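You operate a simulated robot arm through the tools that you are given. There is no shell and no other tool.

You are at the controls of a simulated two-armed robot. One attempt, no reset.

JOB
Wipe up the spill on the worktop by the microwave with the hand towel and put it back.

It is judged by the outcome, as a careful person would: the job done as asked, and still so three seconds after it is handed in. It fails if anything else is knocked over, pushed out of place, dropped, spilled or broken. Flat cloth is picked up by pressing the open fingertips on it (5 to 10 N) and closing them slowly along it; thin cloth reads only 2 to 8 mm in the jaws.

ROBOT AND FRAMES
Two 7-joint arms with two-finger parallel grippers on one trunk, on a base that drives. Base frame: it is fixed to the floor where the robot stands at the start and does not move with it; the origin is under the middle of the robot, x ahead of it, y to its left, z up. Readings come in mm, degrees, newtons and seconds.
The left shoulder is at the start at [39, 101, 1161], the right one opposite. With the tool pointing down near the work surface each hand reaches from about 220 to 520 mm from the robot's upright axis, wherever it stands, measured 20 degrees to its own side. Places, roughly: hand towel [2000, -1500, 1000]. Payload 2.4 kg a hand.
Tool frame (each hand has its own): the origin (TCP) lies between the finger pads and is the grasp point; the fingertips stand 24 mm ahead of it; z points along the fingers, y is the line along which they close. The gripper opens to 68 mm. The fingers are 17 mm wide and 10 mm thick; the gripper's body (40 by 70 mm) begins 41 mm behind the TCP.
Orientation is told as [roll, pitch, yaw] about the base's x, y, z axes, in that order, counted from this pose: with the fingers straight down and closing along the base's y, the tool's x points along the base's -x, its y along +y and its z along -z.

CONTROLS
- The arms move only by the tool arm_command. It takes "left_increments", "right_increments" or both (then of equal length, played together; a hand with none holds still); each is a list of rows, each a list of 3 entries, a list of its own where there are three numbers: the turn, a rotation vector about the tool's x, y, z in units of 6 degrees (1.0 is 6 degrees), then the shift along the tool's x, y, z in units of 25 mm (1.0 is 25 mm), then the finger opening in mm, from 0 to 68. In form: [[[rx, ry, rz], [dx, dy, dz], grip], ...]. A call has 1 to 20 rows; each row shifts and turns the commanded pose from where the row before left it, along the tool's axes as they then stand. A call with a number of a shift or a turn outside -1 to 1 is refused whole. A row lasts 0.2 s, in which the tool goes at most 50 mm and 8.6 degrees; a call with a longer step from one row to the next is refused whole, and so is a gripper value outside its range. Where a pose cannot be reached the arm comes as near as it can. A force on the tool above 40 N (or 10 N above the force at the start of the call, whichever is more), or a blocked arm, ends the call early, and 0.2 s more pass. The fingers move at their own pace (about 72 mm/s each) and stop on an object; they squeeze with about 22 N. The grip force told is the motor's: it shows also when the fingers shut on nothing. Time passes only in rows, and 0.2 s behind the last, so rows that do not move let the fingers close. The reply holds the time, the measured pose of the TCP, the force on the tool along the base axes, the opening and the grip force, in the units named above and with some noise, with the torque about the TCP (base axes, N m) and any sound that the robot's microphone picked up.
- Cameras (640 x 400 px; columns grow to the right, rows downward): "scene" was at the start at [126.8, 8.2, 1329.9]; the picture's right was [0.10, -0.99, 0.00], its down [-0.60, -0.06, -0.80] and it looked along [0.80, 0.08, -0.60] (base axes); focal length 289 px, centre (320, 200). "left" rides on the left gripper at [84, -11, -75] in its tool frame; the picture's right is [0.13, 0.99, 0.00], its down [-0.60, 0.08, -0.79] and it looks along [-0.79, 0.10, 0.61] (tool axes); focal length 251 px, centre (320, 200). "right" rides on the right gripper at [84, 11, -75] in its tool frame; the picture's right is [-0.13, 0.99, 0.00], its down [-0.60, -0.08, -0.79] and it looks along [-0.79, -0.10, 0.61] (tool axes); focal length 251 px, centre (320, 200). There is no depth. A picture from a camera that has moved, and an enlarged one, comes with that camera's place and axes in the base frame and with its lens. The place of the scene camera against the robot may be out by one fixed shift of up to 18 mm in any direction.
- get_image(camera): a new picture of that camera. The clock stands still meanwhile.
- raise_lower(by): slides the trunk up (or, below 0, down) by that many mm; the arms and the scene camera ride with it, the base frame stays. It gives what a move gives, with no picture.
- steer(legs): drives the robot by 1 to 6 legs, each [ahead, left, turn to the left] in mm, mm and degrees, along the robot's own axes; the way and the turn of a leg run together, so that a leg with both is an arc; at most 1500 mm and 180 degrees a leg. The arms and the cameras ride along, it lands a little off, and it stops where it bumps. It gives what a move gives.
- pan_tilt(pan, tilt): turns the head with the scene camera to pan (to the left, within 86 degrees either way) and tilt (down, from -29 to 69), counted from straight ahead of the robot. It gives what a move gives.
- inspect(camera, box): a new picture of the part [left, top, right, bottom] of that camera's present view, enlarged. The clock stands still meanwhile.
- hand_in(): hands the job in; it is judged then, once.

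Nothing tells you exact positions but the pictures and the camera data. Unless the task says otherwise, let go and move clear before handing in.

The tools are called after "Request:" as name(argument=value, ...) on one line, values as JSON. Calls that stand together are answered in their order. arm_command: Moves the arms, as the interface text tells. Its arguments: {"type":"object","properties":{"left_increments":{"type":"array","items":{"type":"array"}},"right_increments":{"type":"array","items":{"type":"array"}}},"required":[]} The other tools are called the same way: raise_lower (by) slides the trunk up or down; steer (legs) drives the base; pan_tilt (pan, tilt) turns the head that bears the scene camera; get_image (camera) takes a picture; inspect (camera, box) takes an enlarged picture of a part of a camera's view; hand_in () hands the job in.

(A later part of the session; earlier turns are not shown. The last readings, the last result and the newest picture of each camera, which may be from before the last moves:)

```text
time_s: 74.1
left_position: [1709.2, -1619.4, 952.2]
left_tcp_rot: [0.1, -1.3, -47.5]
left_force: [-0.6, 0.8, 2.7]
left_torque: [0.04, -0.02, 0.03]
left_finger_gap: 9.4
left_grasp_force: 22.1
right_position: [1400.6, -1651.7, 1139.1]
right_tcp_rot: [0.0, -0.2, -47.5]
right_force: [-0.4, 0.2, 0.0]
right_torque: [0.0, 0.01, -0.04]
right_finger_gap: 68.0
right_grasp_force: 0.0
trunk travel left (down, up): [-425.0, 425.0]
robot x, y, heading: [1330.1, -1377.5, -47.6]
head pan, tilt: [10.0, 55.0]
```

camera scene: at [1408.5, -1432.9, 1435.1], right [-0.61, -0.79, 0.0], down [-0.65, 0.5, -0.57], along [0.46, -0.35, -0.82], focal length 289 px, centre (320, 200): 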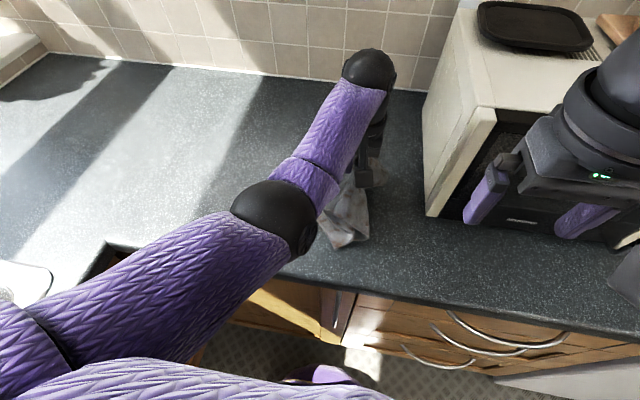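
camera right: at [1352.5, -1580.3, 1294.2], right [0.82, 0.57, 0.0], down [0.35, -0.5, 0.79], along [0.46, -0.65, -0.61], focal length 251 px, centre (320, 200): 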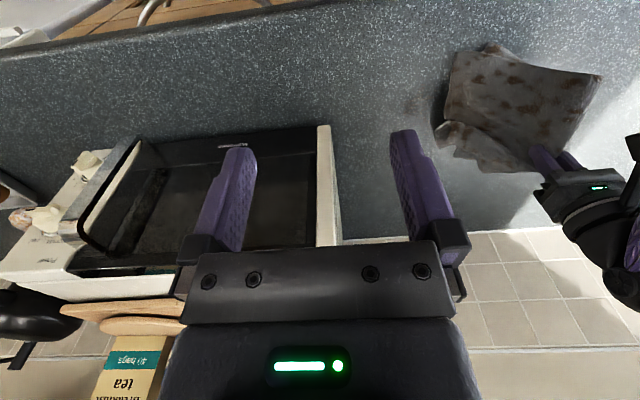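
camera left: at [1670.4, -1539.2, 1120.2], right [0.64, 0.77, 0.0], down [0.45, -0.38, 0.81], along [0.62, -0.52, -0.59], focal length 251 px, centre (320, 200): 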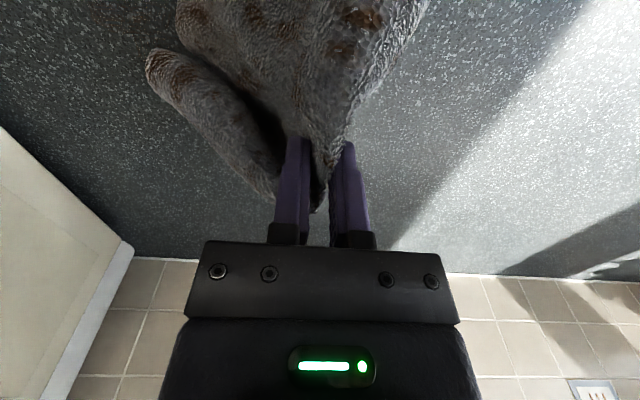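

Request:
arm_command(left_increments=[[[0, 0, 0], [0, 0, 0.1], 0], [[0, 0, 0], [0, 0, 0.06], 0], [[0, 0, 0], [0, 0, 0], 0]])

```text
time_s: 74.9
left_position: [1707.6, -1619.3, 948.3]
left_tcp_rot: [0.0, -1.4, -47.6]
left_force: [0.4, 0.7, 9.2]
left_torque: [0.02, -0.02, 0.0]
left_finger_gap: 9.2
left_grasp_force: 21.6
right_position: [1401.0, -1650.5, 1137.5]
right_tcp_rot: [0.1, 0.0, -47.6]
right_force: [0.0, 0.3, 0.9]
right_torque: [-0.01, -0.02, -0.05]
right_finger_gap: 67.9
right_grasp_force: 0.0
trunk travel left (down, up): [-425.0, 425.0]
robot x, y, heading: [1332.0, -1373.1, -47.4]
head pan, tilt: [10.0, 55.0]
```

9 N. Sweeping right across the spot, then back one row nearer.

Request:
arm_command(left_increments=[[[0, 0, 0], [0, -0.6, 0], 0], [[0, 0, 0], [0, -0.6, 0], 0], [[0, 0, 0], [0, -0.6, 0], 0], [[0, 0, 0], [0, -0.6, 0], 0], [[0, 0, 0], [0, -0.6, 0], 0], [[0, 0, 0], [0, -0.6, 0], 0], [[0, 0, 0], [0, -0.6, 0], 0], [[0, 0, 0], [0, -0.6, 0], 0], [[0, 0, 0], [0, -0.6, 0], 0], [[0, 0, 0], [0.7, 0, 0], 0], [[0, 0, 0], [0, 0.6, 0], 0], [[0, 0, 0], [0, 0.6, 0], 0], [[0, 0, 0], [0, 0.6, 0], 0], [[0, 0, 0], [0, 0.6, 0], 0], [[0, 0, 0], [0, 0.6, 0], 0], [[0, 0, 0], [0, 0.6, 0], 0], [[0, 0, 0], [0, 0.6, 0], 0], [[0, 0, 0], [0, 0.6, 0], 0], [[0, 0, 0], [0, 0, 0], 0]])

```text
time_s: 78.9
left_position: [1683.5, -1617.7, 947.2]
left_tcp_rot: [0.2, -1.3, -47.5]
left_force: [0.3, 0.1, 1.6]
left_torque: [0.08, 0.03, -0.02]
left_finger_gap: 9.1
left_grasp_force: 22.5
right_position: [1400.3, -1650.7, 1138.4]
right_tcp_rot: [0.1, -0.1, -47.5]
right_force: [-0.3, 0.7, 0.1]
right_torque: [0.0, -0.02, 0.01]
right_finger_gap: 68.0
right_grasp_force: 0.0
trunk travel left (down, up): [-425.0, 425.0]
robot x, y, heading: [1331.3, -1373.8, -47.4]
head pan, tilt: [10.0, 55.0]
```

The force has dropped to 1.6 N as the bunch thinned out; pressing down again before the next sweeps.

Request:
arm_command(left_increments=[[[0, 0, 0], [0, 0, 0.08], 0], [[0, 0, 0], [0, 0, 0.08], 0], [[0, 0, 0], [0, 0, 0], 0]])

```text
time_s: 79.7
left_position: [1684.1, -1618.2, 943.1]
left_tcp_rot: [0.1, -1.4, -47.6]
left_force: [0.2, 0.0, 9.6]
left_torque: [0.14, 0.07, 0.01]
left_finger_gap: 9.0
left_grasp_force: 22.0
right_position: [1399.7, -1651.5, 1139.6]
right_tcp_rot: [0.1, -0.2, -47.7]
right_force: [0.6, 0.9, -0.1]
right_torque: [0.03, -0.03, 0.01]
right_finger_gap: 67.8
right_grasp_force: 0.1
trunk travel left (down, up): [-425.0, 425.0]
robot x, y, heading: [1330.5, -1373.9, -47.8]
head pan, tilt: [10.0, 55.0]
```

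9.6 N. Sweeping right, forward a little, and left again.

Request:
arm_command(left_increments=[[[0, 0, 0], [0, -0.6, 0], 0], [[0, 0, 0], [0, -0.6, 0], 0], [[0, 0, 0], [0, -0.6, 0], 0], [[0, 0, 0], [0, -0.6, 0], 0], [[0, 0, 0], [0, -0.6, 0], 0], [[0, 0, 0], [0, -0.6, 0], 0], [[0, 0, 0], [0, -0.6, 0], 0], [[0, 0, 0], [0, -0.6, 0], 0], [[0, 0, 0], [-0.6, 0, 0], 0], [[0, 0, 0], [0, 0.6, 0], 0], [[0, 0, 0], [0, 0.6, 0], 0], [[0, 0, 0], [0, 0.6, 0], 0], [[0, 0, 0], [0, 0.6, 0], 0], [[0, 0, 0], [0, 0.6, 0], 0], [[0, 0, 0], [0, 0.6, 0], 0], [[0, 0, 0], [0, 0.6, 0], 0], [[0, 0, 0], [0, 0.4, 0], 0], [[0, 0, 0], [0, 0, 0], 0]])

```text
time_s: 83.5
left_position: [1692.0, -1632.1, 943.1]
left_tcp_rot: [0.1, -1.2, -47.5]
left_force: [-2.5, -2.1, 11.0]
left_torque: [0.01, 0.1, -0.01]
left_finger_gap: 9.1
left_grasp_force: 22.0
right_position: [1399.7, -1650.6, 1138.6]
right_tcp_rot: [0.2, -0.1, -47.6]
right_force: [-0.1, -0.2, -0.8]
right_torque: [-0.01, 0.03, -0.05]
right_finger_gap: 67.9
right_grasp_force: 0.0
trunk travel left (down, up): [-425.0, 425.0]
robot x, y, heading: [1336.0, -1370.8, -47.4]
head pan, tilt: [10.0, 55.0]
```

11 N, good. Next passes further back.

Request:
arm_command(left_increments=[[[0, 0, 0], [-0.6, 0, 0], 0], [[0, 0, 0], [0, -0.6, 0], 0], [[0, 0, 0], [0, -0.6, 0], 0], [[0, 0, 0], [0, -0.6, 0], 0], [[0, 0, 0], [0, -0.6, 0], 0], [[0, 0, 0], [0, -0.6, 0], 0], [[0, 0, 0], [0, -0.6, 0], 0], [[0, 0, 0], [0, -0.6, 0], 0], [[0, 0, 0], [0, -0.4, 0], 0], [[0, 0, 0], [-0.6, 0, 0], 0], [[0, 0, 0], [0, 0.6, 0], 0], [[0, 0, 0], [0, 0.6, 0], 0], [[0, 0, 0], [0, 0.6, 0], 0], [[0, 0, 0], [0, 0.6, 0], 0], [[0, 0, 0], [0, 0.6, 0], 0], [[0, 0, 0], [0, 0.6, 0], 0], [[0, 0, 0], [0, 0.6, 0], 0], [[0, 0, 0], [0, 0.4, 0], 0], [[0, 0, 0], [0, 0, 0], 0]])

```text
time_s: 87.5
left_position: [1706.3, -1643.8, 946.9]
left_tcp_rot: [0.2, -1.3, -47.5]
left_force: [-0.4, 0.2, 1.5]
left_torque: [0.02, -0.03, -0.02]
left_finger_gap: 9.4
left_grasp_force: 21.7
left hand out of reach, approached as far as the arm can: row 10
right_position: [1401.2, -1651.4, 1139.7]
right_tcp_rot: [0.1, -0.1, -47.6]
right_force: [-0.1, 0.6, 0.4]
right_torque: [0.03, -0.02, 0.0]
right_finger_gap: 67.9
right_grasp_force: 0.1
trunk travel left (down, up): [-425.0, 425.0]
robot x, y, heading: [1335.9, -1372.4, -47.4]
head pan, tilt: [10.0, 55.0]
```

Reach is short at the far right. I'll lift, move aside and look at the spot again.

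Request:
arm_command(left_increments=[[[0, 0, 0], [0, 0, -0.7], 0], [[0, 0, 0], [0, 0, -0.7], 0], [[0, 0, 0], [0, 0.8, -0.5], 0], [[0, 0, 0], [0, 0.8, 0], 0], [[0, 0, 0], [0, 0.8, 0], 0], [[0, 0, 0], [0, 0.8, 0], 0], [[0, 0, 0], [0, 0, 0], 0]])

Request:
get_image(camera="scene")

Request:
inspect(camera="scene", box=[270, 120, 430, 240])

Request:
inspect(camera="right", box=[330, 30, 530, 190])

```text
time_s: 89.1
left_position: [1766.0, -1586.7, 994.5]
left_tcp_rot: [0.0, -1.3, -47.5]
left_force: [0.3, -0.2, -1.1]
left_torque: [0.02, 0.0, -0.04]
left_finger_gap: 9.0
left_grasp_force: 21.7
right_position: [1401.1, -1649.8, 1139.2]
right_tcp_rot: [0.1, 0.1, -47.6]
right_force: [-0.5, -0.7, -0.2]
right_torque: [0.01, -0.02, 0.01]
right_finger_gap: 68.1
right_grasp_force: 0.1
trunk travel left (down, up): [-425.0, 425.0]
robot x, y, heading: [1332.5, -1373.6, -47.6]
head pan, tilt: [10.0, 55.0]
```

```text
taken
camera scene: at [1414.1, -1439.0, 1354.7], right [-0.61, -0.79, 0.0], down [-0.65, 0.5, -0.57], along [0.46, -0.35, -0.82], focal length 289 px, centre (320, 200)
```

scene: 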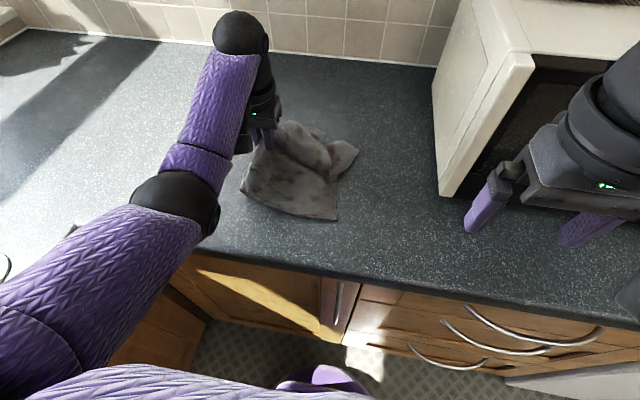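

```text
3.33 times, centred on (350, 180) of scene
camera zoom: at [1414.1, -1439.0, 1354.7], right [-0.61, -0.79, 0.0], down [-0.65, 0.5, -0.57], along [0.46, -0.35, -0.82], focal length 964 px, centre (220, 267)
```

zoom: 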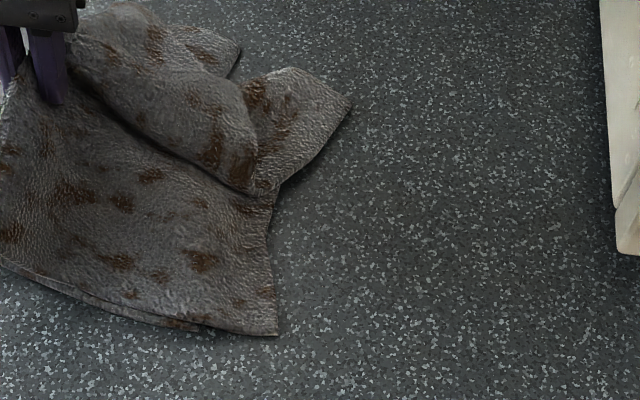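

```text
2.50 times, centred on (430, 110) of right
camera zoom: at [1352.5, -1580.3, 1214.2], right [0.82, 0.57, 0.0], down [0.35, -0.5, 0.79], along [0.46, -0.65, -0.61], focal length 629 px, centre (45, 425)
```

zoom: 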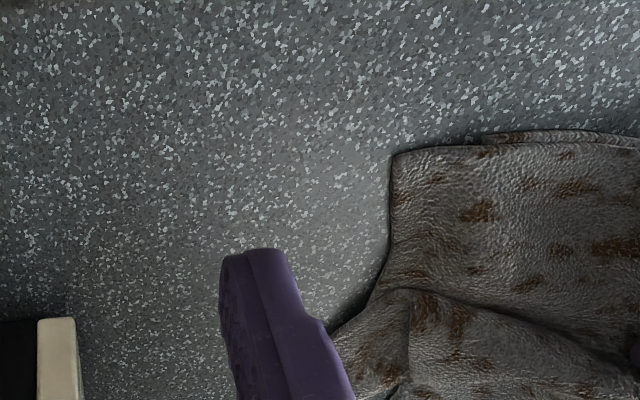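

The right part is clean now. I'll carry the cloth further left toward its home spot, which uncovers the rest of the spill area for a check.

Request:
arm_command(left_increments=[[[0, 0, 0], [0, 0.7, -0.1], 0], [[0, 0, 0], [0, 0.7, 0], 0], [[0, 0, 0], [0, 0.7, 0], 0], [[0, 0, 0], [0, 0.7, 0], 0], [[0, 0, 0], [0, 0.7, 0], 0], [[0, 0, 0], [0, 0.7, 0], 0], [[0, 0, 0], [0, 0, 0], 0]])

Request:
get_image(camera="scene")

Request:
inspect(camera="scene", box=[270, 120, 430, 240])

Request:
inspect(camera="right", box=[370, 30, 570, 190])

```text
time_s: 89.6
left_position: [1781.1, -1573.5, 997.4]
left_tcp_rot: [0.1, -1.7, -47.0]
left_force: [1.8, -2.5, -2.4]
left_torque: [-0.08, -0.13, -0.01]
left_finger_gap: 9.1
left_grasp_force: 21.4
right_position: [1402.0, -1652.1, 1138.4]
right_tcp_rot: [0.0, -0.1, -47.7]
right_force: [-0.2, -0.3, 0.0]
right_torque: [-0.01, -0.03, -0.01]
right_finger_gap: 68.2
right_grasp_force: 0.1
trunk travel left (down, up): [-425.0, 425.0]
robot x, y, heading: [1337.0, -1372.6, -47.2]
head pan, tilt: [10.0, 55.0]
stopped in row 2 (left hand): the force on the tool passed its limit at 45 N (the readings are from after the stop); the commanded pose is now the measured one
```

```text
taken
camera scene: at [1414.1, -1439.1, 1354.7], right [-0.61, -0.79, 0.0], down [-0.65, 0.5, -0.57], along [0.46, -0.35, -0.82], focal length 289 px, centre (320, 200)
```

scene: 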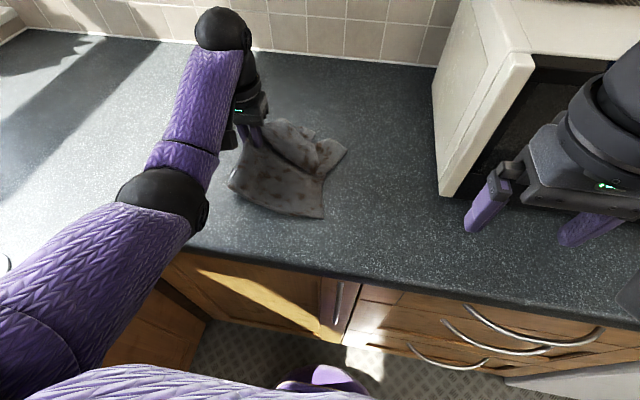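

```text
3.33 times, centred on (350, 180) of scene
camera zoom: at [1414.1, -1439.1, 1354.7], right [-0.61, -0.79, 0.0], down [-0.65, 0.5, -0.57], along [0.46, -0.35, -0.82], focal length 964 px, centre (220, 267)
```

zoom: 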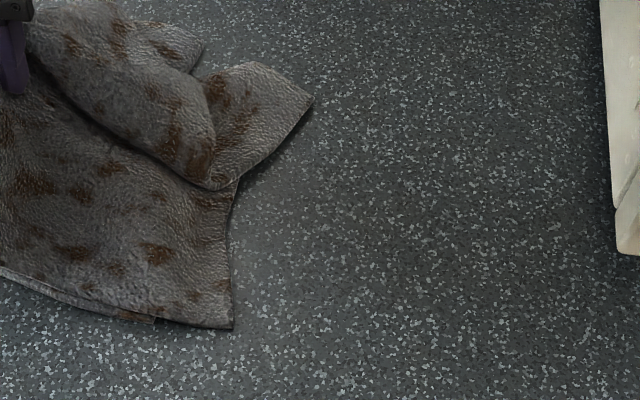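

```text
2.50 times, centred on (470, 110) of right
camera zoom: at [1352.5, -1580.3, 1214.2], right [0.82, 0.57, 0.0], down [0.35, -0.5, 0.79], along [0.46, -0.65, -0.61], focal length 629 px, centre (-55, 425)
```

zoom: 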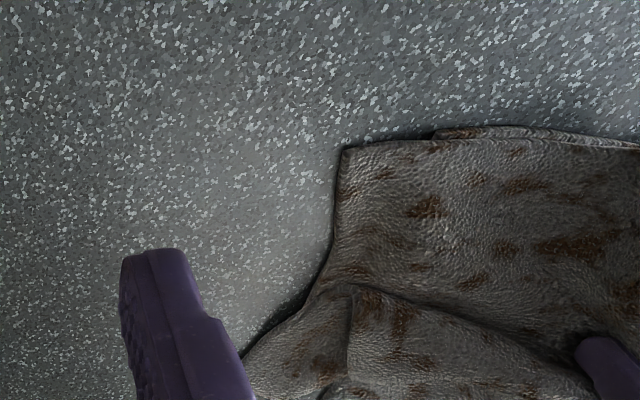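

Forearm/camera contact again at this arm height. I'll lower the hand 35 mm, raise the trunk 70 mm, then continue left.

Request:
arm_command(left_increments=[[[0, 0, 0], [0, 0, 0.5], 0], [[0, 0, 0], [0, 0, 0.5], 0], [[0, 0, 0], [0, 0, 0.4], 0], [[0, 0, 0], [0, 0, 0], 0]])

Request:
raise_lower(by=70)

Request:
arm_command(left_increments=[[[0, 0, 0], [0, 0.6, 0], 0], [[0, 0, 0], [0, 0.6, 0], 0], [[0, 0, 0], [0, 0.6, 0], 0], [[0, 0, 0], [0, 0.6, 0], 0], [[0, 0, 0], [0, 0.6, 0], 0], [[0, 0, 0], [0, 0.6, 0], 0], [[0, 0, 0], [0, 0, 0], 0]])

Request:
get_image(camera="scene")

Request:
inspect(camera="scene", box=[270, 120, 430, 240])

```text
time_s: 90.6
left_position: [1780.7, -1572.9, 962.2]
left_tcp_rot: [0.0, -1.6, -47.0]
left_force: [-0.7, -1.3, -0.2]
left_torque: [0.02, -0.04, -0.05]
left_finger_gap: 8.9
left_grasp_force: 21.8
right_position: [1400.7, -1650.9, 1139.1]
right_tcp_rot: [0.0, -0.1, -47.6]
right_force: [0.0, 0.0, 0.2]
right_torque: [-0.02, 0.04, -0.01]
right_finger_gap: 67.9
right_grasp_force: 0.1
trunk travel left (down, up): [-425.0, 425.0]
robot x, y, heading: [1330.8, -1373.8, -47.3]
head pan, tilt: [10.0, 55.0]
```

```text
time_s: 91.7
left_position: [1781.7, -1573.3, 1031.0]
left_tcp_rot: [0.0, -1.5, -47.1]
left_force: [-0.5, -0.3, -0.6]
left_torque: [0.03, -0.01, -0.02]
left_finger_gap: 9.0
left_grasp_force: 21.9
right_position: [1401.5, -1650.6, 1208.1]
right_tcp_rot: [0.1, 0.1, -47.6]
right_force: [-0.1, 0.3, -0.5]
right_torque: [0.02, -0.01, 0.01]
right_finger_gap: 67.7
right_grasp_force: 0.0
trunk travel left (down, up): [-495.0, 355.0]
robot x, y, heading: [1336.1, -1373.3, -47.3]
head pan, tilt: [10.0, 55.0]
```

```text
time_s: 93.2
left_position: [1848.3, -1512.8, 1032.5]
left_tcp_rot: [0.0, -1.6, -47.0]
left_force: [0.4, 0.6, -1.1]
left_torque: [0.0, -0.01, -0.03]
left_finger_gap: 9.2
left_grasp_force: 22.1
right_position: [1401.9, -1652.4, 1208.4]
right_tcp_rot: [0.1, 0.0, -47.6]
right_force: [1.0, -0.1, -0.8]
right_torque: [0.02, 0.02, -0.01]
right_finger_gap: 68.1
right_grasp_force: 0.2
trunk travel left (down, up): [-495.0, 355.0]
robot x, y, heading: [1332.5, -1375.3, -47.5]
head pan, tilt: [10.0, 55.0]
```

```text
taken
camera scene: at [1409.2, -1433.5, 1425.1], right [-0.61, -0.79, 0.0], down [-0.65, 0.5, -0.57], along [0.46, -0.35, -0.82], focal length 289 px, centre (320, 200)
```

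scene: 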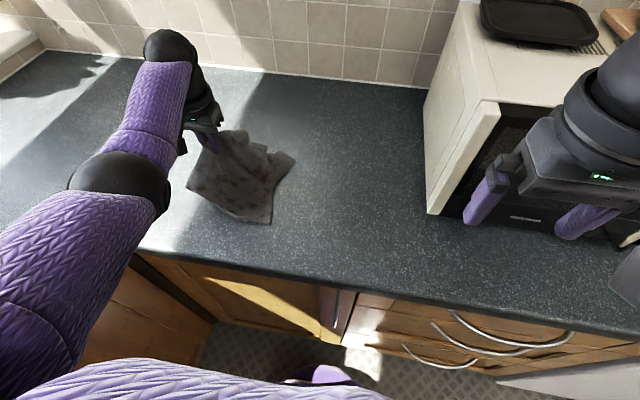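

```text
3.33 times, centred on (350, 180) of scene
camera zoom: at [1409.2, -1433.5, 1425.1], right [-0.61, -0.79, 0.0], down [-0.65, 0.5, -0.57], along [0.46, -0.35, -0.82], focal length 964 px, centre (220, 267)
```

zoom: 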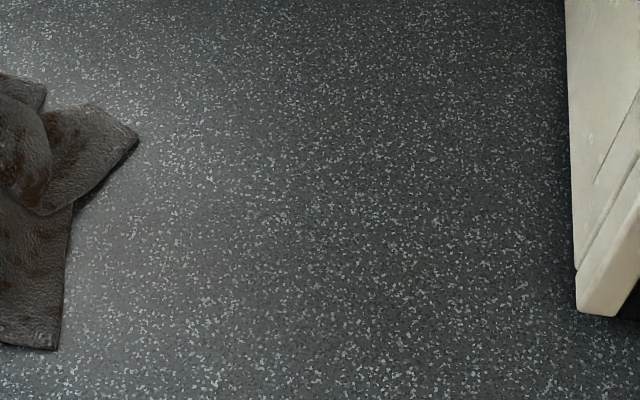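

The spot appears clean. I'll check at higher magnification from both cameras for any remaining film.

Request:
inspect(camera="scene", box=[295, 170, 375, 230])

Request:
inspect(camera="right", box=[380, 50, 520, 150])

Request:
get_image(camera="left")

```text
6.67 times, centred on (335, 200) of scene
camera zoom: at [1409.2, -1433.5, 1425.1], right [-0.61, -0.79, 0.0], down [-0.65, 0.5, -0.57], along [0.46, -0.35, -0.82], focal length 1928 px, centre (220, 200)
```

zoom: 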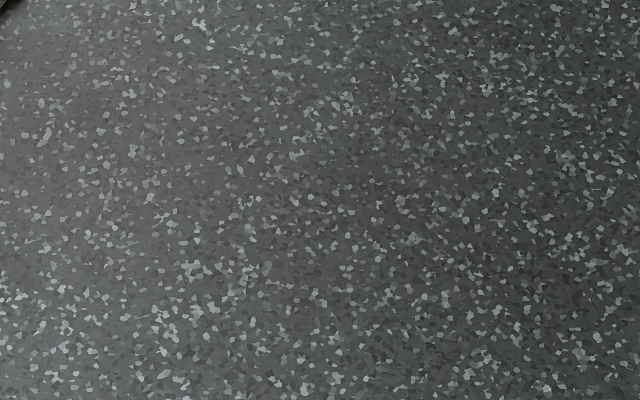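

```text
4.00 times, centred on (450, 100) of right
camera zoom: at [1352.6, -1580.2, 1284.2], right [0.82, 0.57, 0.0], down [0.35, -0.5, 0.79], along [0.46, -0.65, -0.61], focal length 1006 px, centre (-200, 600)
```

zoom: 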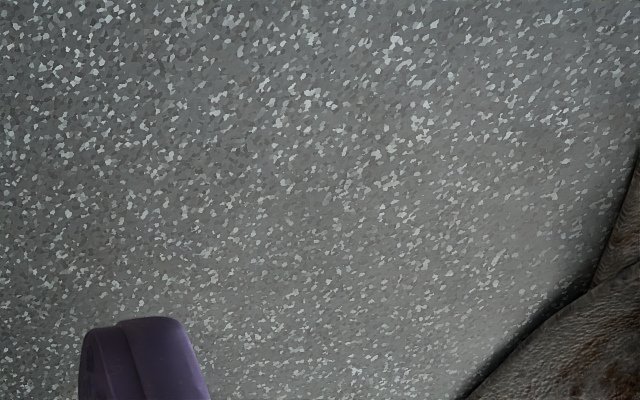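

```text
taken
camera left: at [1781.8, -1456.9, 1104.4], right [0.64, 0.77, 0.0], down [0.45, -0.37, 0.81], along [0.62, -0.52, -0.59], focal length 251 px, centre (320, 200)
```

left: 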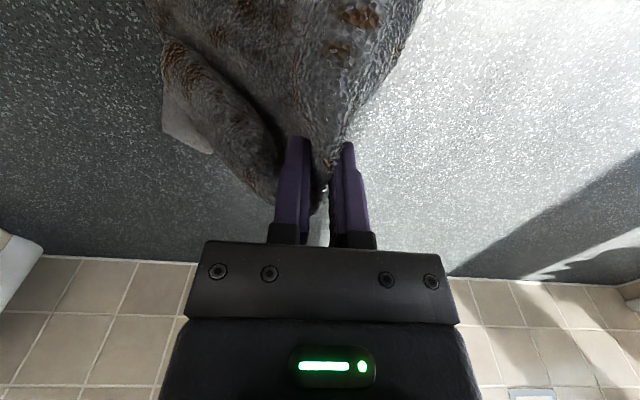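

I can't clearly tell a faint tint from the light; I'll zoom tighter on the spot and on a neighbouring clean patch for comparison.

Request:
inspect(camera="scene", box=[315, 185, 347, 205])

Request:
inspect(camera="scene", box=[335, 195, 367, 215])

Request:
inspect(camera="scene", box=[370, 215, 402, 235])

```text
16.00 times, centred on (331, 195) of scene
camera zoom: at [1409.2, -1433.5, 1425.1], right [-0.61, -0.79, 0.0], down [-0.65, 0.5, -0.57], along [0.46, -0.35, -0.82], focal length 4626 px, centre (144, 280)
```

zoom: 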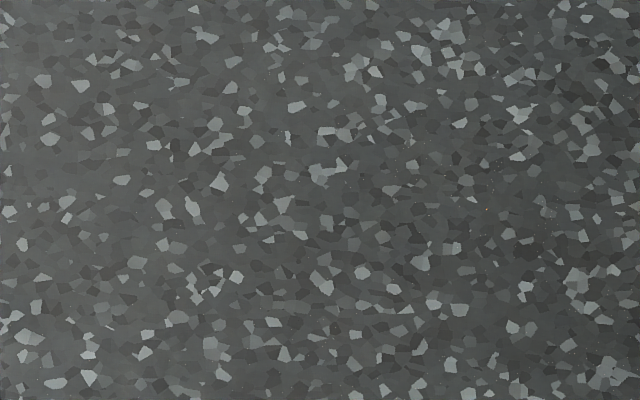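

```text
16.00 times, centred on (351, 205) of scene
camera zoom: at [1409.2, -1433.5, 1425.1], right [-0.61, -0.79, 0.0], down [-0.65, 0.5, -0.57], along [0.46, -0.35, -0.82], focal length 4626 px, centre (-176, 120)
```

zoom: 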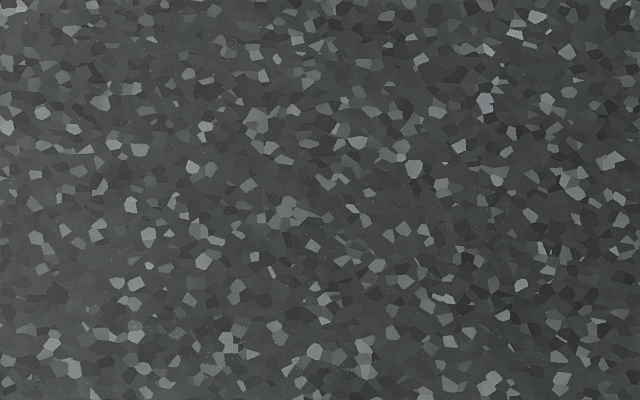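

```text
16.00 times, centred on (386, 225) of scene
camera zoom: at [1409.2, -1433.5, 1425.1], right [-0.61, -0.79, 0.0], down [-0.65, 0.5, -0.57], along [0.46, -0.35, -0.82], focal length 4626 px, centre (-736, -200)
```

zoom: 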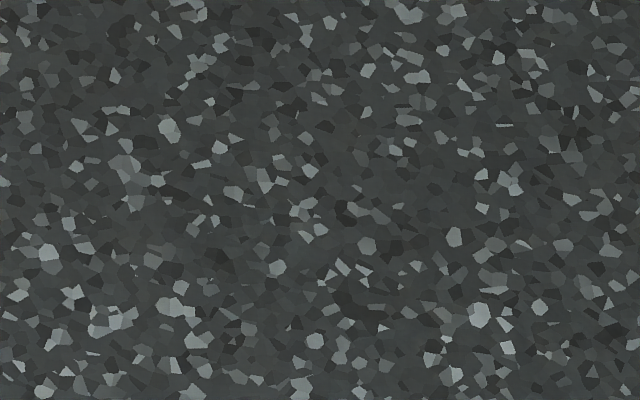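

The old spot looks just slightly warmer in tone than the reference patch; to be thorough I'll give it one more firm wipe. Moving back right and lowering the trunk.

Request:
arm_command(left_increments=[[[0, 0, 0], [0, -0.75, 0], 0], [[0, 0, 0], [0, -0.75, 0], 0], [[0, 0, 0], [0, -0.75, 0], 0], [[0, 0, 0], [0, -0.75, 0], 0], [[0, 0, 0], [0, -0.75, 0], 0], [[0, 0, 0], [0, -0.75, 0], 0], [[0, 0, 0], [0, -0.75, 0], 0], [[0, 0, 0], [0, -0.75, 0], 0], [[0, 0, 0], [0, -0.75, 0], 0], [[0, 0, 0], [0, -0.75, 0], 0], [[0, 0, 0], [0, 0, 0], 0]])

Request:
raise_lower(by=-70)

```text
time_s: 95.7
left_position: [1710.4, -1640.0, 1033.2]
left_tcp_rot: [0.0, -1.6, -47.0]
left_force: [0.5, -0.3, 0.3]
left_torque: [0.03, -0.04, -0.04]
left_finger_gap: 8.9
left_grasp_force: 22.0
right_position: [1400.7, -1650.8, 1208.8]
right_tcp_rot: [0.1, 0.0, -47.6]
right_force: [-0.2, -0.8, 0.6]
right_torque: [-0.02, -0.03, -0.03]
right_finger_gap: 67.8
right_grasp_force: 0.1
trunk travel left (down, up): [-495.0, 355.0]
robot x, y, heading: [1332.1, -1374.6, -47.4]
head pan, tilt: [10.0, 55.0]
```

```text
time_s: 96.7
left_position: [1710.1, -1641.1, 962.4]
left_tcp_rot: [0.1, -1.6, -47.0]
left_force: [-0.7, -1.0, 0.1]
left_torque: [0.0, -0.01, -0.01]
left_finger_gap: 9.3
left_grasp_force: 21.6
right_position: [1401.0, -1651.6, 1137.6]
right_tcp_rot: [0.1, -0.1, -47.6]
right_force: [0.1, 0.6, -0.1]
right_torque: [-0.01, 0.01, -0.02]
right_finger_gap: 68.2
right_grasp_force: 0.1
trunk travel left (down, up): [-425.0, 425.0]
robot x, y, heading: [1333.6, -1370.8, -47.5]
head pan, tilt: [10.0, 55.0]
```

Now pressing down to the worktop.

Request:
arm_command(left_increments=[[[0, 0, 0], [0, 0, 0.16], 0], [[0, 0, 0], [0, 0, 0.16], 0], [[0, 0, 0], [0, 0, 0.14], 0], [[0, 0, 0], [0, 0, 0], 0]])

```text
time_s: 97.7
left_position: [1710.5, -1640.4, 951.6]
left_tcp_rot: [0.1, -1.6, -47.0]
left_force: [-0.7, 0.0, 3.6]
left_torque: [0.03, -0.05, -0.03]
left_finger_gap: 9.0
left_grasp_force: 22.0
right_position: [1400.9, -1650.8, 1138.4]
right_tcp_rot: [0.1, -0.2, -47.6]
right_force: [-1.3, -0.2, 1.2]
right_torque: [-0.04, -0.03, -0.01]
right_finger_gap: 67.8
right_grasp_force: 0.0
trunk travel left (down, up): [-425.0, 425.0]
robot x, y, heading: [1335.4, -1373.4, -47.6]
head pan, tilt: [10.0, 55.0]
```

Request:
arm_command(left_increments=[[[0, 0, 0], [0, 0, 0.12], 0], [[0, 0, 0], [0, 0, 0.08], 0], [[0, 0, 0], [0, 0, 0], 0]])

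```text
time_s: 98.5
left_position: [1710.2, -1640.7, 946.8]
left_tcp_rot: [0.0, -1.8, -47.2]
left_force: [2.4, -0.4, 14.5]
left_torque: [-0.01, -0.26, -0.07]
left_finger_gap: 9.3
left_grasp_force: 21.8
right_position: [1401.7, -1649.3, 1138.7]
right_tcp_rot: [0.1, -0.1, -47.6]
right_force: [0.6, -0.7, -0.2]
right_torque: [0.02, -0.02, 0.03]
right_finger_gap: 67.7
right_grasp_force: 0.1
trunk travel left (down, up): [-425.0, 425.0]
robot x, y, heading: [1333.8, -1372.9, -47.3]
head pan, tilt: [10.0, 55.0]
```

14.5 N – firm enough. Three sweeps over the spot.

Request:
arm_command(left_increments=[[[0, 0, 0], [0, -0.6, 0], 0], [[0, 0, 0], [0, -0.6, 0], 0], [[0, 0, 0], [0, -0.6, 0], 0], [[0, 0, 0], [0, -0.6, 0], 0], [[0, 0, 0], [0, -0.6, 0], 0], [[0, 0, 0], [0, -0.6, 0], 0], [[0, 0, 0], [0.6, 0, 0], 0], [[0, 0, 0], [0, 0.6, 0.02], 0], [[0, 0, 0], [0, 0.6, 0.02], 0], [[0, 0, 0], [0, 0.6, 0.02], 0], [[0, 0, 0], [0, 0.6, 0], 0], [[0, 0, 0], [0, 0.6, 0], 0], [[0, 0, 0], [0, 0.6, 0], 0], [[0, 0, 0], [0, 0, 0], 0]])

```text
time_s: 101.5
left_position: [1698.1, -1631.2, 945.1]
left_tcp_rot: [0.0, -1.7, -47.0]
left_force: [-4.3, -5.2, 29.3]
left_torque: [-0.12, -0.23, -0.08]
left_finger_gap: 8.9
left_grasp_force: 22.0
right_position: [1400.4, -1650.5, 1139.0]
right_tcp_rot: [0.2, -0.3, -47.6]
right_force: [0.0, 0.5, 0.9]
right_torque: [0.0, -0.01, 0.01]
right_finger_gap: 67.7
right_grasp_force: 0.1
trunk travel left (down, up): [-425.0, 425.0]
robot x, y, heading: [1333.6, -1370.7, -47.3]
head pan, tilt: [10.0, 55.0]
```

29 N is more than needed; I'll ease up slightly and do the last sweeps, near side then far side.

Request:
arm_command(left_increments=[[[0, 0, 0], [0.5, 0, -0.08], 0], [[0, 0, 0], [0, -0.6, 0], 0], [[0, 0, 0], [0, -0.6, 0], 0], [[0, 0, 0], [0, -0.6, 0], 0], [[0, 0, 0], [0, -0.6, 0], 0], [[0, 0, 0], [0, -0.6, 0], 0], [[0, 0, 0], [0, -0.6, 0], 0], [[0, 0, 0], [-0.6, 0, 0], 0], [[0, 0, 0], [-0.6, 0, 0], 0], [[0, 0, 0], [-0.6, 0.2, 0], 0], [[0, 0, 0], [0, 0.6, 0], 0], [[0, 0, 0], [0, 0.6, 0], 0], [[0, 0, 0], [0, 0.6, 0], 0], [[0, 0, 0], [0, 0.6, 0], 0], [[0, 0, 0], [0, 0.6, 0], 0], [[0, 0, 0], [0, 0.4, 0], 0], [[0, 0, 0], [0, 0, 0], 0]])

```text
time_s: 105.1
left_position: [1718.8, -1646.9, 947.8]
left_tcp_rot: [0.1, -1.6, -47.0]
left_force: [-0.9, -1.1, 4.4]
left_torque: [0.01, -0.04, 0.0]
left_finger_gap: 9.1
left_grasp_force: 21.9
left hand out of reach, approached as far as the arm can: row 10
right_position: [1400.4, -1651.3, 1138.5]
right_tcp_rot: [0.1, -0.1, -47.6]
right_force: [0.7, -0.3, 0.2]
right_torque: [0.01, 0.01, 0.02]
right_finger_gap: 68.0
right_grasp_force: 0.0
trunk travel left (down, up): [-425.0, 425.0]
robot x, y, heading: [1337.3, -1372.5, -47.5]
head pan, tilt: [10.0, 55.0]
```

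Far row had only ~4 N; I'll press a touch more and sweep it once more.

Request:
arm_command(left_increments=[[[0, 0, 0], [-0.4, 0, 0.12], 0], [[0, 0, 0], [0, -0.5, 0], 0], [[0, 0, 0], [0, -0.5, 0], 0], [[0, 0, 0], [0, -0.5, 0], 0], [[0, 0, 0], [0, -0.5, 0], 0], [[0, 0, 0], [0, -0.5, 0], 0], [[0, 0, 0], [0, -0.4, 0], 0], [[0, 0, 0], [0, 0.5, 0], 0], [[0, 0, 0], [0, 0.5, 0], 0], [[0, 0, 0], [0, 0.5, 0], 0], [[0, 0, 0], [0, 0.5, 0], 0], [[0, 0, 0], [0, 0.5, 0], 0], [[0, 0, 0], [0, 0.4, 0], 0], [[0, 0, 0], [0, 0, 0], 0]])

```text
time_s: 108.1
left_position: [1722.8, -1650.6, 946.1]
left_tcp_rot: [0.1, -1.7, -47.1]
left_force: [-2.5, -3.5, 14.9]
left_torque: [-0.07, -0.1, -0.04]
left_finger_gap: 8.9
left_grasp_force: 21.5
left hand out of reach, approached as far as the arm can: row 7
right_position: [1401.0, -1650.8, 1139.2]
right_tcp_rot: [0.1, -0.1, -47.7]
right_force: [0.9, 0.6, 0.4]
right_torque: [0.0, 0.03, 0.02]
right_finger_gap: 68.0
right_grasp_force: 0.1
trunk travel left (down, up): [-425.0, 425.0]
robot x, y, heading: [1337.8, -1372.6, -47.6]
head pan, tilt: [10.0, 55.0]
```

Done wiping. I'll lift the cloth with the trunk (100 mm) and check the spot again while carrying it back to its home spot.

Request:
raise_lower(by=100)

Request:
arm_command(left_increments=[[[0, 0, 0], [0.1, 0.7, 0], 0], [[0, 0, 0], [0.1, 0.7, 0], 0], [[0, 0, 0], [0.1, 0.7, 0], 0], [[0, 0, 0], [0.1, 0.7, 0], 0], [[0, 0, 0], [0.1, 0.7, 0], 0], [[0, 0, 0], [0.1, 0.7, 0], 0], [[0, 0, 0], [0, 0.7, 0], 0], [[0, 0, 0], [0, 0.7, 0], 0], [[0, 0, 0], [0, 0.7, 0], 0], [[0, 0, 0], [0, 0.7, 0], 0], [[0, 0, 0], [0, 0, 0], 0]])

Request:
get_image(camera="scene")

Request:
inspect(camera="scene", box=[270, 140, 430, 260])

```text
time_s: 109.5
left_position: [1723.7, -1650.3, 1045.6]
left_tcp_rot: [0.0, -1.6, -47.0]
left_force: [-0.3, 0.3, -1.1]
left_torque: [0.06, -0.02, -0.01]
left_finger_gap: 8.9
left_grasp_force: 21.9
right_position: [1401.6, -1651.3, 1238.7]
right_tcp_rot: [0.1, 0.0, -47.6]
right_force: [-1.0, 0.0, -0.5]
right_torque: [0.03, -0.02, 0.03]
right_finger_gap: 68.0
right_grasp_force: 0.0
trunk travel left (down, up): [-525.0, 324.0]
robot x, y, heading: [1333.5, -1377.2, -47.6]
head pan, tilt: [10.0, 55.0]
```

```text
time_s: 111.9
left_position: [1844.1, -1519.5, 1047.1]
left_tcp_rot: [0.0, -1.7, -47.0]
left_force: [0.0, -0.6, -0.5]
left_torque: [0.09, 0.0, -0.03]
left_finger_gap: 9.1
left_grasp_force: 22.1
right_position: [1399.6, -1651.6, 1239.0]
right_tcp_rot: [0.1, 0.0, -47.6]
right_force: [0.0, 0.2, -0.7]
right_torque: [0.0, -0.03, -0.02]
right_finger_gap: 67.9
right_grasp_force: 0.1
trunk travel left (down, up): [-525.0, 324.0]
robot x, y, heading: [1330.7, -1377.6, -47.4]
head pan, tilt: [10.0, 55.0]
```

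```text
taken
camera scene: at [1407.5, -1431.7, 1455.2], right [-0.61, -0.79, 0.0], down [-0.65, 0.5, -0.57], along [0.46, -0.35, -0.82], focal length 289 px, centre (320, 200)
```

scene: 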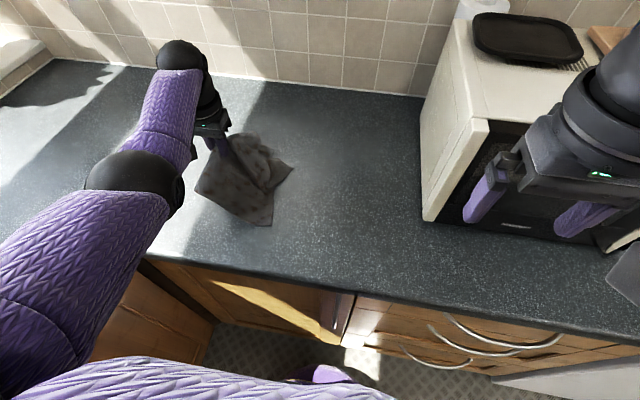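

```text
3.33 times, centred on (350, 200) of scene
camera zoom: at [1407.5, -1431.7, 1455.2], right [-0.61, -0.79, 0.0], down [-0.65, 0.5, -0.57], along [0.46, -0.35, -0.82], focal length 964 px, centre (220, 200)
```

zoom: 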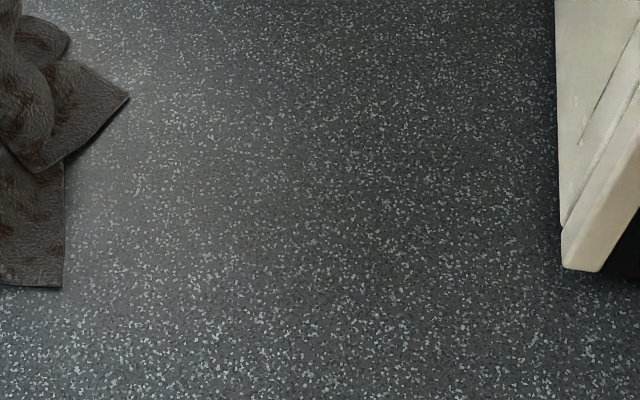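

The spot looks clean. Now I'll move the towel to its original centre and lower it with the trunk.

Request:
arm_command(left_increments=[[[0, 0, 0], [-0.1, 0.7, 0], 0], [[0, 0, 0], [-0.1, 0.7, 0], 0], [[0, 0, 0], [-0.1, 0.7, 0], 0], [[0, 0, 0], [0, 0, 0], 0]])

Request:
pan_tilt(pan=20, tilt=55)

Request:
raise_lower(by=-60)

Request:
get_image(camera="scene")

Request:
get_image(camera="left")

```text
time_s: 112.9
left_position: [1879.6, -1483.7, 1048.3]
left_tcp_rot: [0.0, -1.5, -47.1]
left_force: [-0.6, 0.2, 0.1]
left_torque: [0.03, -0.01, -0.02]
left_finger_gap: 9.1
left_grasp_force: 22.1
left hand out of reach, approached as far as the arm can: row 3
right_position: [1401.5, -1650.7, 1239.5]
right_tcp_rot: [0.1, 0.0, -47.6]
right_force: [-1.1, 0.1, 0.1]
right_torque: [-0.02, 0.01, -0.01]
right_finger_gap: 68.0
right_grasp_force: 0.0
trunk travel left (down, up): [-525.0, 324.0]
robot x, y, heading: [1328.6, -1371.1, -47.4]
head pan, tilt: [10.0, 55.0]
```

```text
time_s: 113.6
left_position: [1878.2, -1483.6, 1048.8]
left_tcp_rot: [0.0, -1.7, -47.0]
left_force: [0.3, 0.1, -1.0]
left_torque: [0.05, -0.02, 0.0]
left_finger_gap: 9.0
left_grasp_force: 22.0
right_position: [1401.1, -1651.0, 1239.1]
right_tcp_rot: [0.1, 0.1, -47.6]
right_force: [0.6, -0.6, -0.5]
right_torque: [0.02, -0.02, 0.02]
right_finger_gap: 68.1
right_grasp_force: 0.1
trunk travel left (down, up): [-525.0, 324.0]
robot x, y, heading: [1333.6, -1373.2, -47.7]
head pan, tilt: [20.0, 55.0]
```

```text
time_s: 114.6
left_position: [1880.5, -1485.4, 988.5]
left_tcp_rot: [0.0, -1.5, -47.0]
left_force: [-0.5, 0.4, 1.0]
left_torque: [0.03, -0.07, -0.01]
left_finger_gap: 8.9
left_grasp_force: 22.1
right_position: [1400.5, -1650.6, 1178.2]
right_tcp_rot: [0.1, 0.0, -47.5]
right_force: [0.0, -0.3, 0.1]
right_torque: [-0.01, 0.05, -0.03]
right_finger_gap: 68.0
right_grasp_force: 0.1
trunk travel left (down, up): [-465.0, 384.0]
robot x, y, heading: [1335.3, -1374.3, -47.5]
head pan, tilt: [20.0, 55.0]
```

```text
taken
camera scene: at [1417.7, -1424.8, 1395.0], right [-0.46, -0.89, 0.0], down [-0.73, 0.38, -0.57], along [0.51, -0.26, -0.82], focal length 289 px, centre (320, 200)
```

scene: 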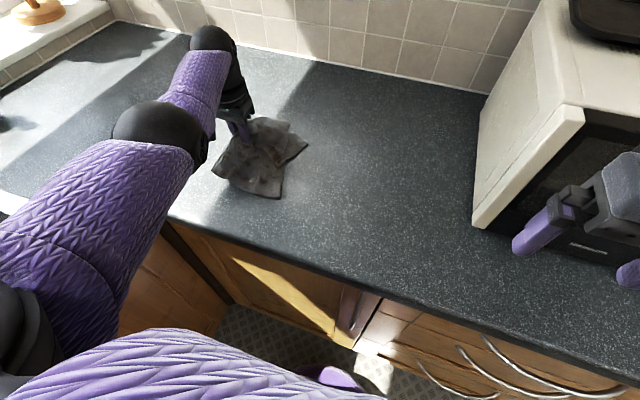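

```text
taken
camera left: at [1813.3, -1430.3, 1060.9], right [0.64, 0.77, 0.0], down [0.45, -0.37, 0.81], along [0.62, -0.52, -0.59], focal length 251 px, centre (320, 200)
```

left: 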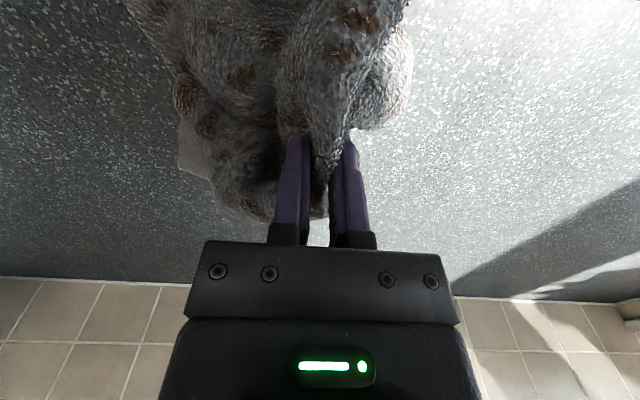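

The cloth lies slightly right of its original footprint, so I'll shift the base 36 mm left to bring it back over its old place before setting it down.

Request:
steer(legs=[[0, 36, 0]])

Request:
raise_lower(by=-30)

Request:
get_image(camera="scene")

Request:
get_image(camera="left")

```text
time_s: 115.4
left_position: [1908.3, -1460.5, 988.5]
left_tcp_rot: [-0.1, -1.6, -47.0]
left_force: [0.0, -0.4, -0.3]
left_torque: [0.02, -0.04, -0.02]
left_finger_gap: 9.0
left_grasp_force: 21.8
right_position: [1428.8, -1626.7, 1178.8]
right_tcp_rot: [0.0, -0.1, -47.7]
right_force: [0.3, -0.1, -0.7]
right_torque: [0.0, 0.03, 0.03]
right_finger_gap: 67.9
right_grasp_force: 0.1
trunk travel left (down, up): [-465.0, 384.0]
robot x, y, heading: [1359.3, -1346.7, -47.3]
head pan, tilt: [20.0, 55.0]
```

```text
time_s: 116.2
left_position: [1906.8, -1461.4, 957.7]
left_tcp_rot: [0.0, -1.6, -47.0]
left_force: [0.1, -0.2, 0.7]
left_torque: [0.0, -0.03, 0.01]
left_finger_gap: 9.3
left_grasp_force: 22.4
right_position: [1427.4, -1625.5, 1148.9]
right_tcp_rot: [0.1, -0.1, -47.6]
right_force: [-1.0, 0.3, 0.2]
right_torque: [0.0, -0.02, -0.01]
right_finger_gap: 68.2
right_grasp_force: 0.1
trunk travel left (down, up): [-435.0, 414.0]
robot x, y, heading: [1357.8, -1350.0, -47.6]
head pan, tilt: [20.0, 55.0]
```

```text
taken
camera scene: at [1446.9, -1402.5, 1364.8], right [-0.46, -0.89, 0.0], down [-0.73, 0.38, -0.57], along [0.51, -0.26, -0.82], focal length 289 px, centre (320, 200)
```

scene: 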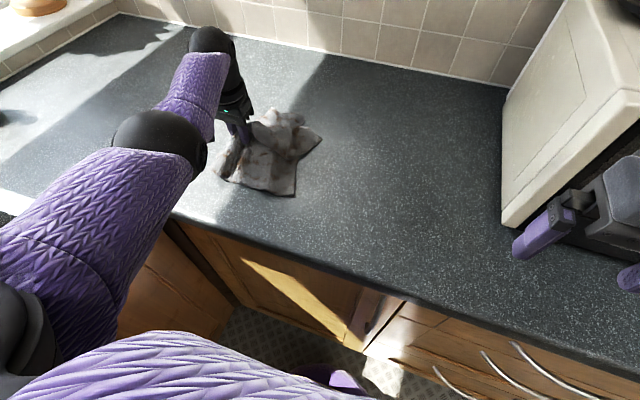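

```text
taken
camera left: at [1840.2, -1405.6, 1030.8], right [0.64, 0.77, 0.0], down [0.45, -0.37, 0.81], along [0.62, -0.52, -0.59], focal length 251 px, centre (320, 200)
```

left: 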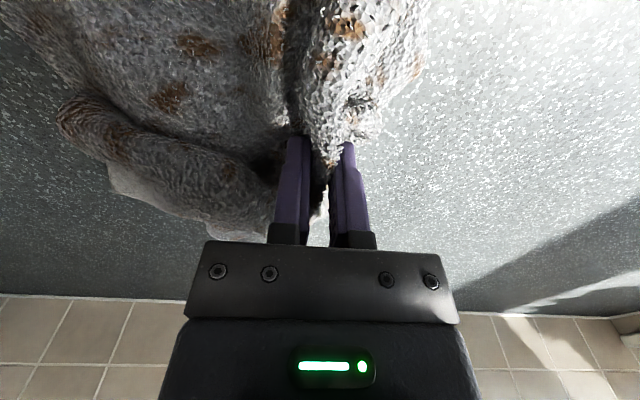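

The cloth trails a little to the right/front of where it was. A small drag ahead and left puts its middle back on the original place.

Request:
steer(legs=[[12, 22, 0]])

Request:
get_image(camera="scene")

Request:
inspect(camera="scene", box=[170, 70, 350, 210])

```text
time_s: 117.0
left_position: [1931.8, -1455.4, 957.1]
left_tcp_rot: [0.0, -1.5, -47.0]
left_force: [-0.4, -0.8, 1.9]
left_torque: [0.01, -0.01, -0.01]
left_finger_gap: 9.3
left_grasp_force: 22.3
right_position: [1454.3, -1619.8, 1147.7]
right_tcp_rot: [0.0, 0.0, -47.6]
right_force: [-0.2, -0.4, -0.8]
right_torque: [0.03, -0.02, -0.02]
right_finger_gap: 67.9
right_grasp_force: 0.0
trunk travel left (down, up): [-435.0, 414.0]
robot x, y, heading: [1383.3, -1343.6, -47.4]
head pan, tilt: [20.0, 55.0]
```

```text
taken
camera scene: at [1472.9, -1396.3, 1364.8], right [-0.46, -0.89, 0.0], down [-0.73, 0.38, -0.57], along [0.51, -0.26, -0.82], focal length 289 px, centre (320, 200)
```

scene: 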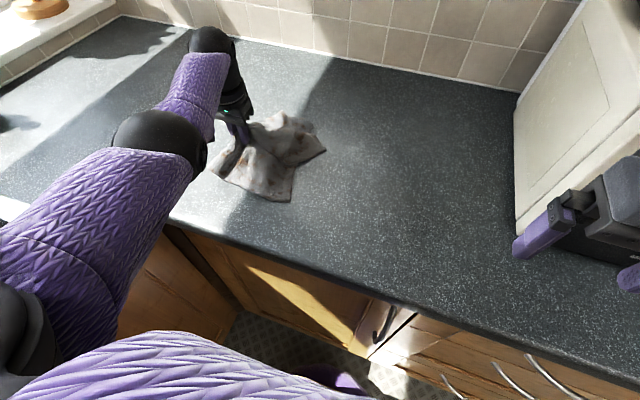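

```text
2.86 times, centred on (260, 140) of scene
camera zoom: at [1472.9, -1396.3, 1364.8], right [-0.46, -0.89, 0.0], down [-0.73, 0.38, -0.57], along [0.51, -0.26, -0.82], focal length 826 px, centre (491, 371)
```

zoom: 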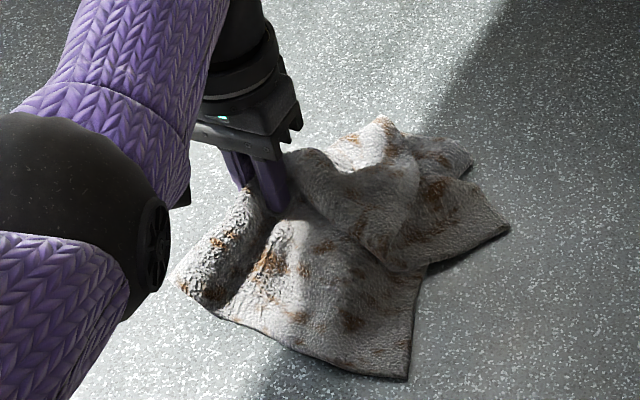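

The cloth now lies over its original footprint with its middle within about 20 mm. I'll lower the last bit and open the fingers gently.

Request:
arm_command(left_increments=[[[0, 0, 0], [0, 0, 0.15], 0], [[0, 0, 0], [0, 0, 0.15], 0], [[0, 0, 0], [0, 0, 0], 0]])

Request:
arm_command(left_increments=[[[0, 0, 0], [0, 0, 0], 14], [[0, 0, 0], [0, 0, 0], 20], [[0, 0, 0], [0, 0, 0], 26], [[0, 0, 0], [0, 0, 0], 32], [[0, 0, 0], [0, 0, 0], 38], [[0, 0, 0], [0, 0, 0], 44], [[0, 0, 0], [0, 0, 0], 44]])

Request:
get_image(camera="left")

```text
time_s: 117.8
left_position: [1931.3, -1454.7, 951.9]
left_tcp_rot: [-0.1, -1.6, -47.1]
left_force: [1.2, -1.6, 5.0]
left_torque: [0.02, 0.0, 0.0]
left_finger_gap: 9.4
left_grasp_force: 22.2
right_position: [1453.5, -1620.4, 1147.9]
right_tcp_rot: [0.1, -0.1, -47.7]
right_force: [-0.7, -0.6, -0.2]
right_torque: [-0.02, -0.01, 0.01]
right_finger_gap: 68.1
right_grasp_force: 0.0
trunk travel left (down, up): [-435.0, 414.0]
robot x, y, heading: [1382.7, -1338.8, -47.4]
head pan, tilt: [20.0, 55.0]
```

```text
time_s: 119.4
left_position: [1931.6, -1455.8, 950.7]
left_tcp_rot: [0.0, -1.6, -47.0]
left_force: [0.0, -0.3, 1.8]
left_torque: [-0.02, 0.01, -0.04]
left_finger_gap: 43.5
left_grasp_force: 0.1
right_position: [1452.8, -1620.3, 1148.5]
right_tcp_rot: [0.2, -0.2, -47.5]
right_force: [-0.1, 0.4, -0.6]
right_torque: [0.02, 0.02, -0.02]
right_finger_gap: 68.0
right_grasp_force: 0.0
trunk travel left (down, up): [-435.0, 414.0]
robot x, y, heading: [1381.5, -1342.1, -47.6]
head pan, tilt: [20.0, 55.0]
```

```text
taken
camera left: at [1864.9, -1399.2, 1023.3], right [0.64, 0.77, 0.0], down [0.45, -0.37, 0.81], along [0.62, -0.52, -0.59], focal length 251 px, centre (320, 200)
```

left: 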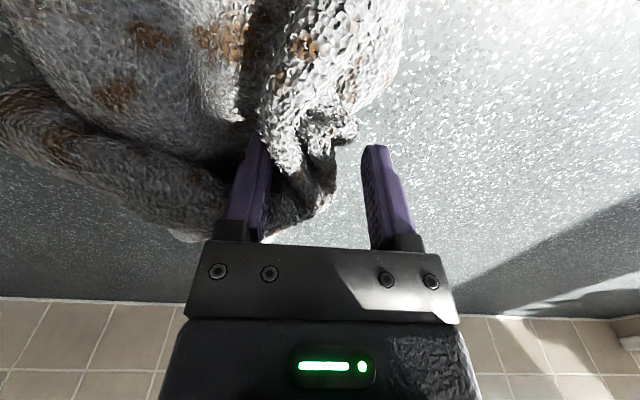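

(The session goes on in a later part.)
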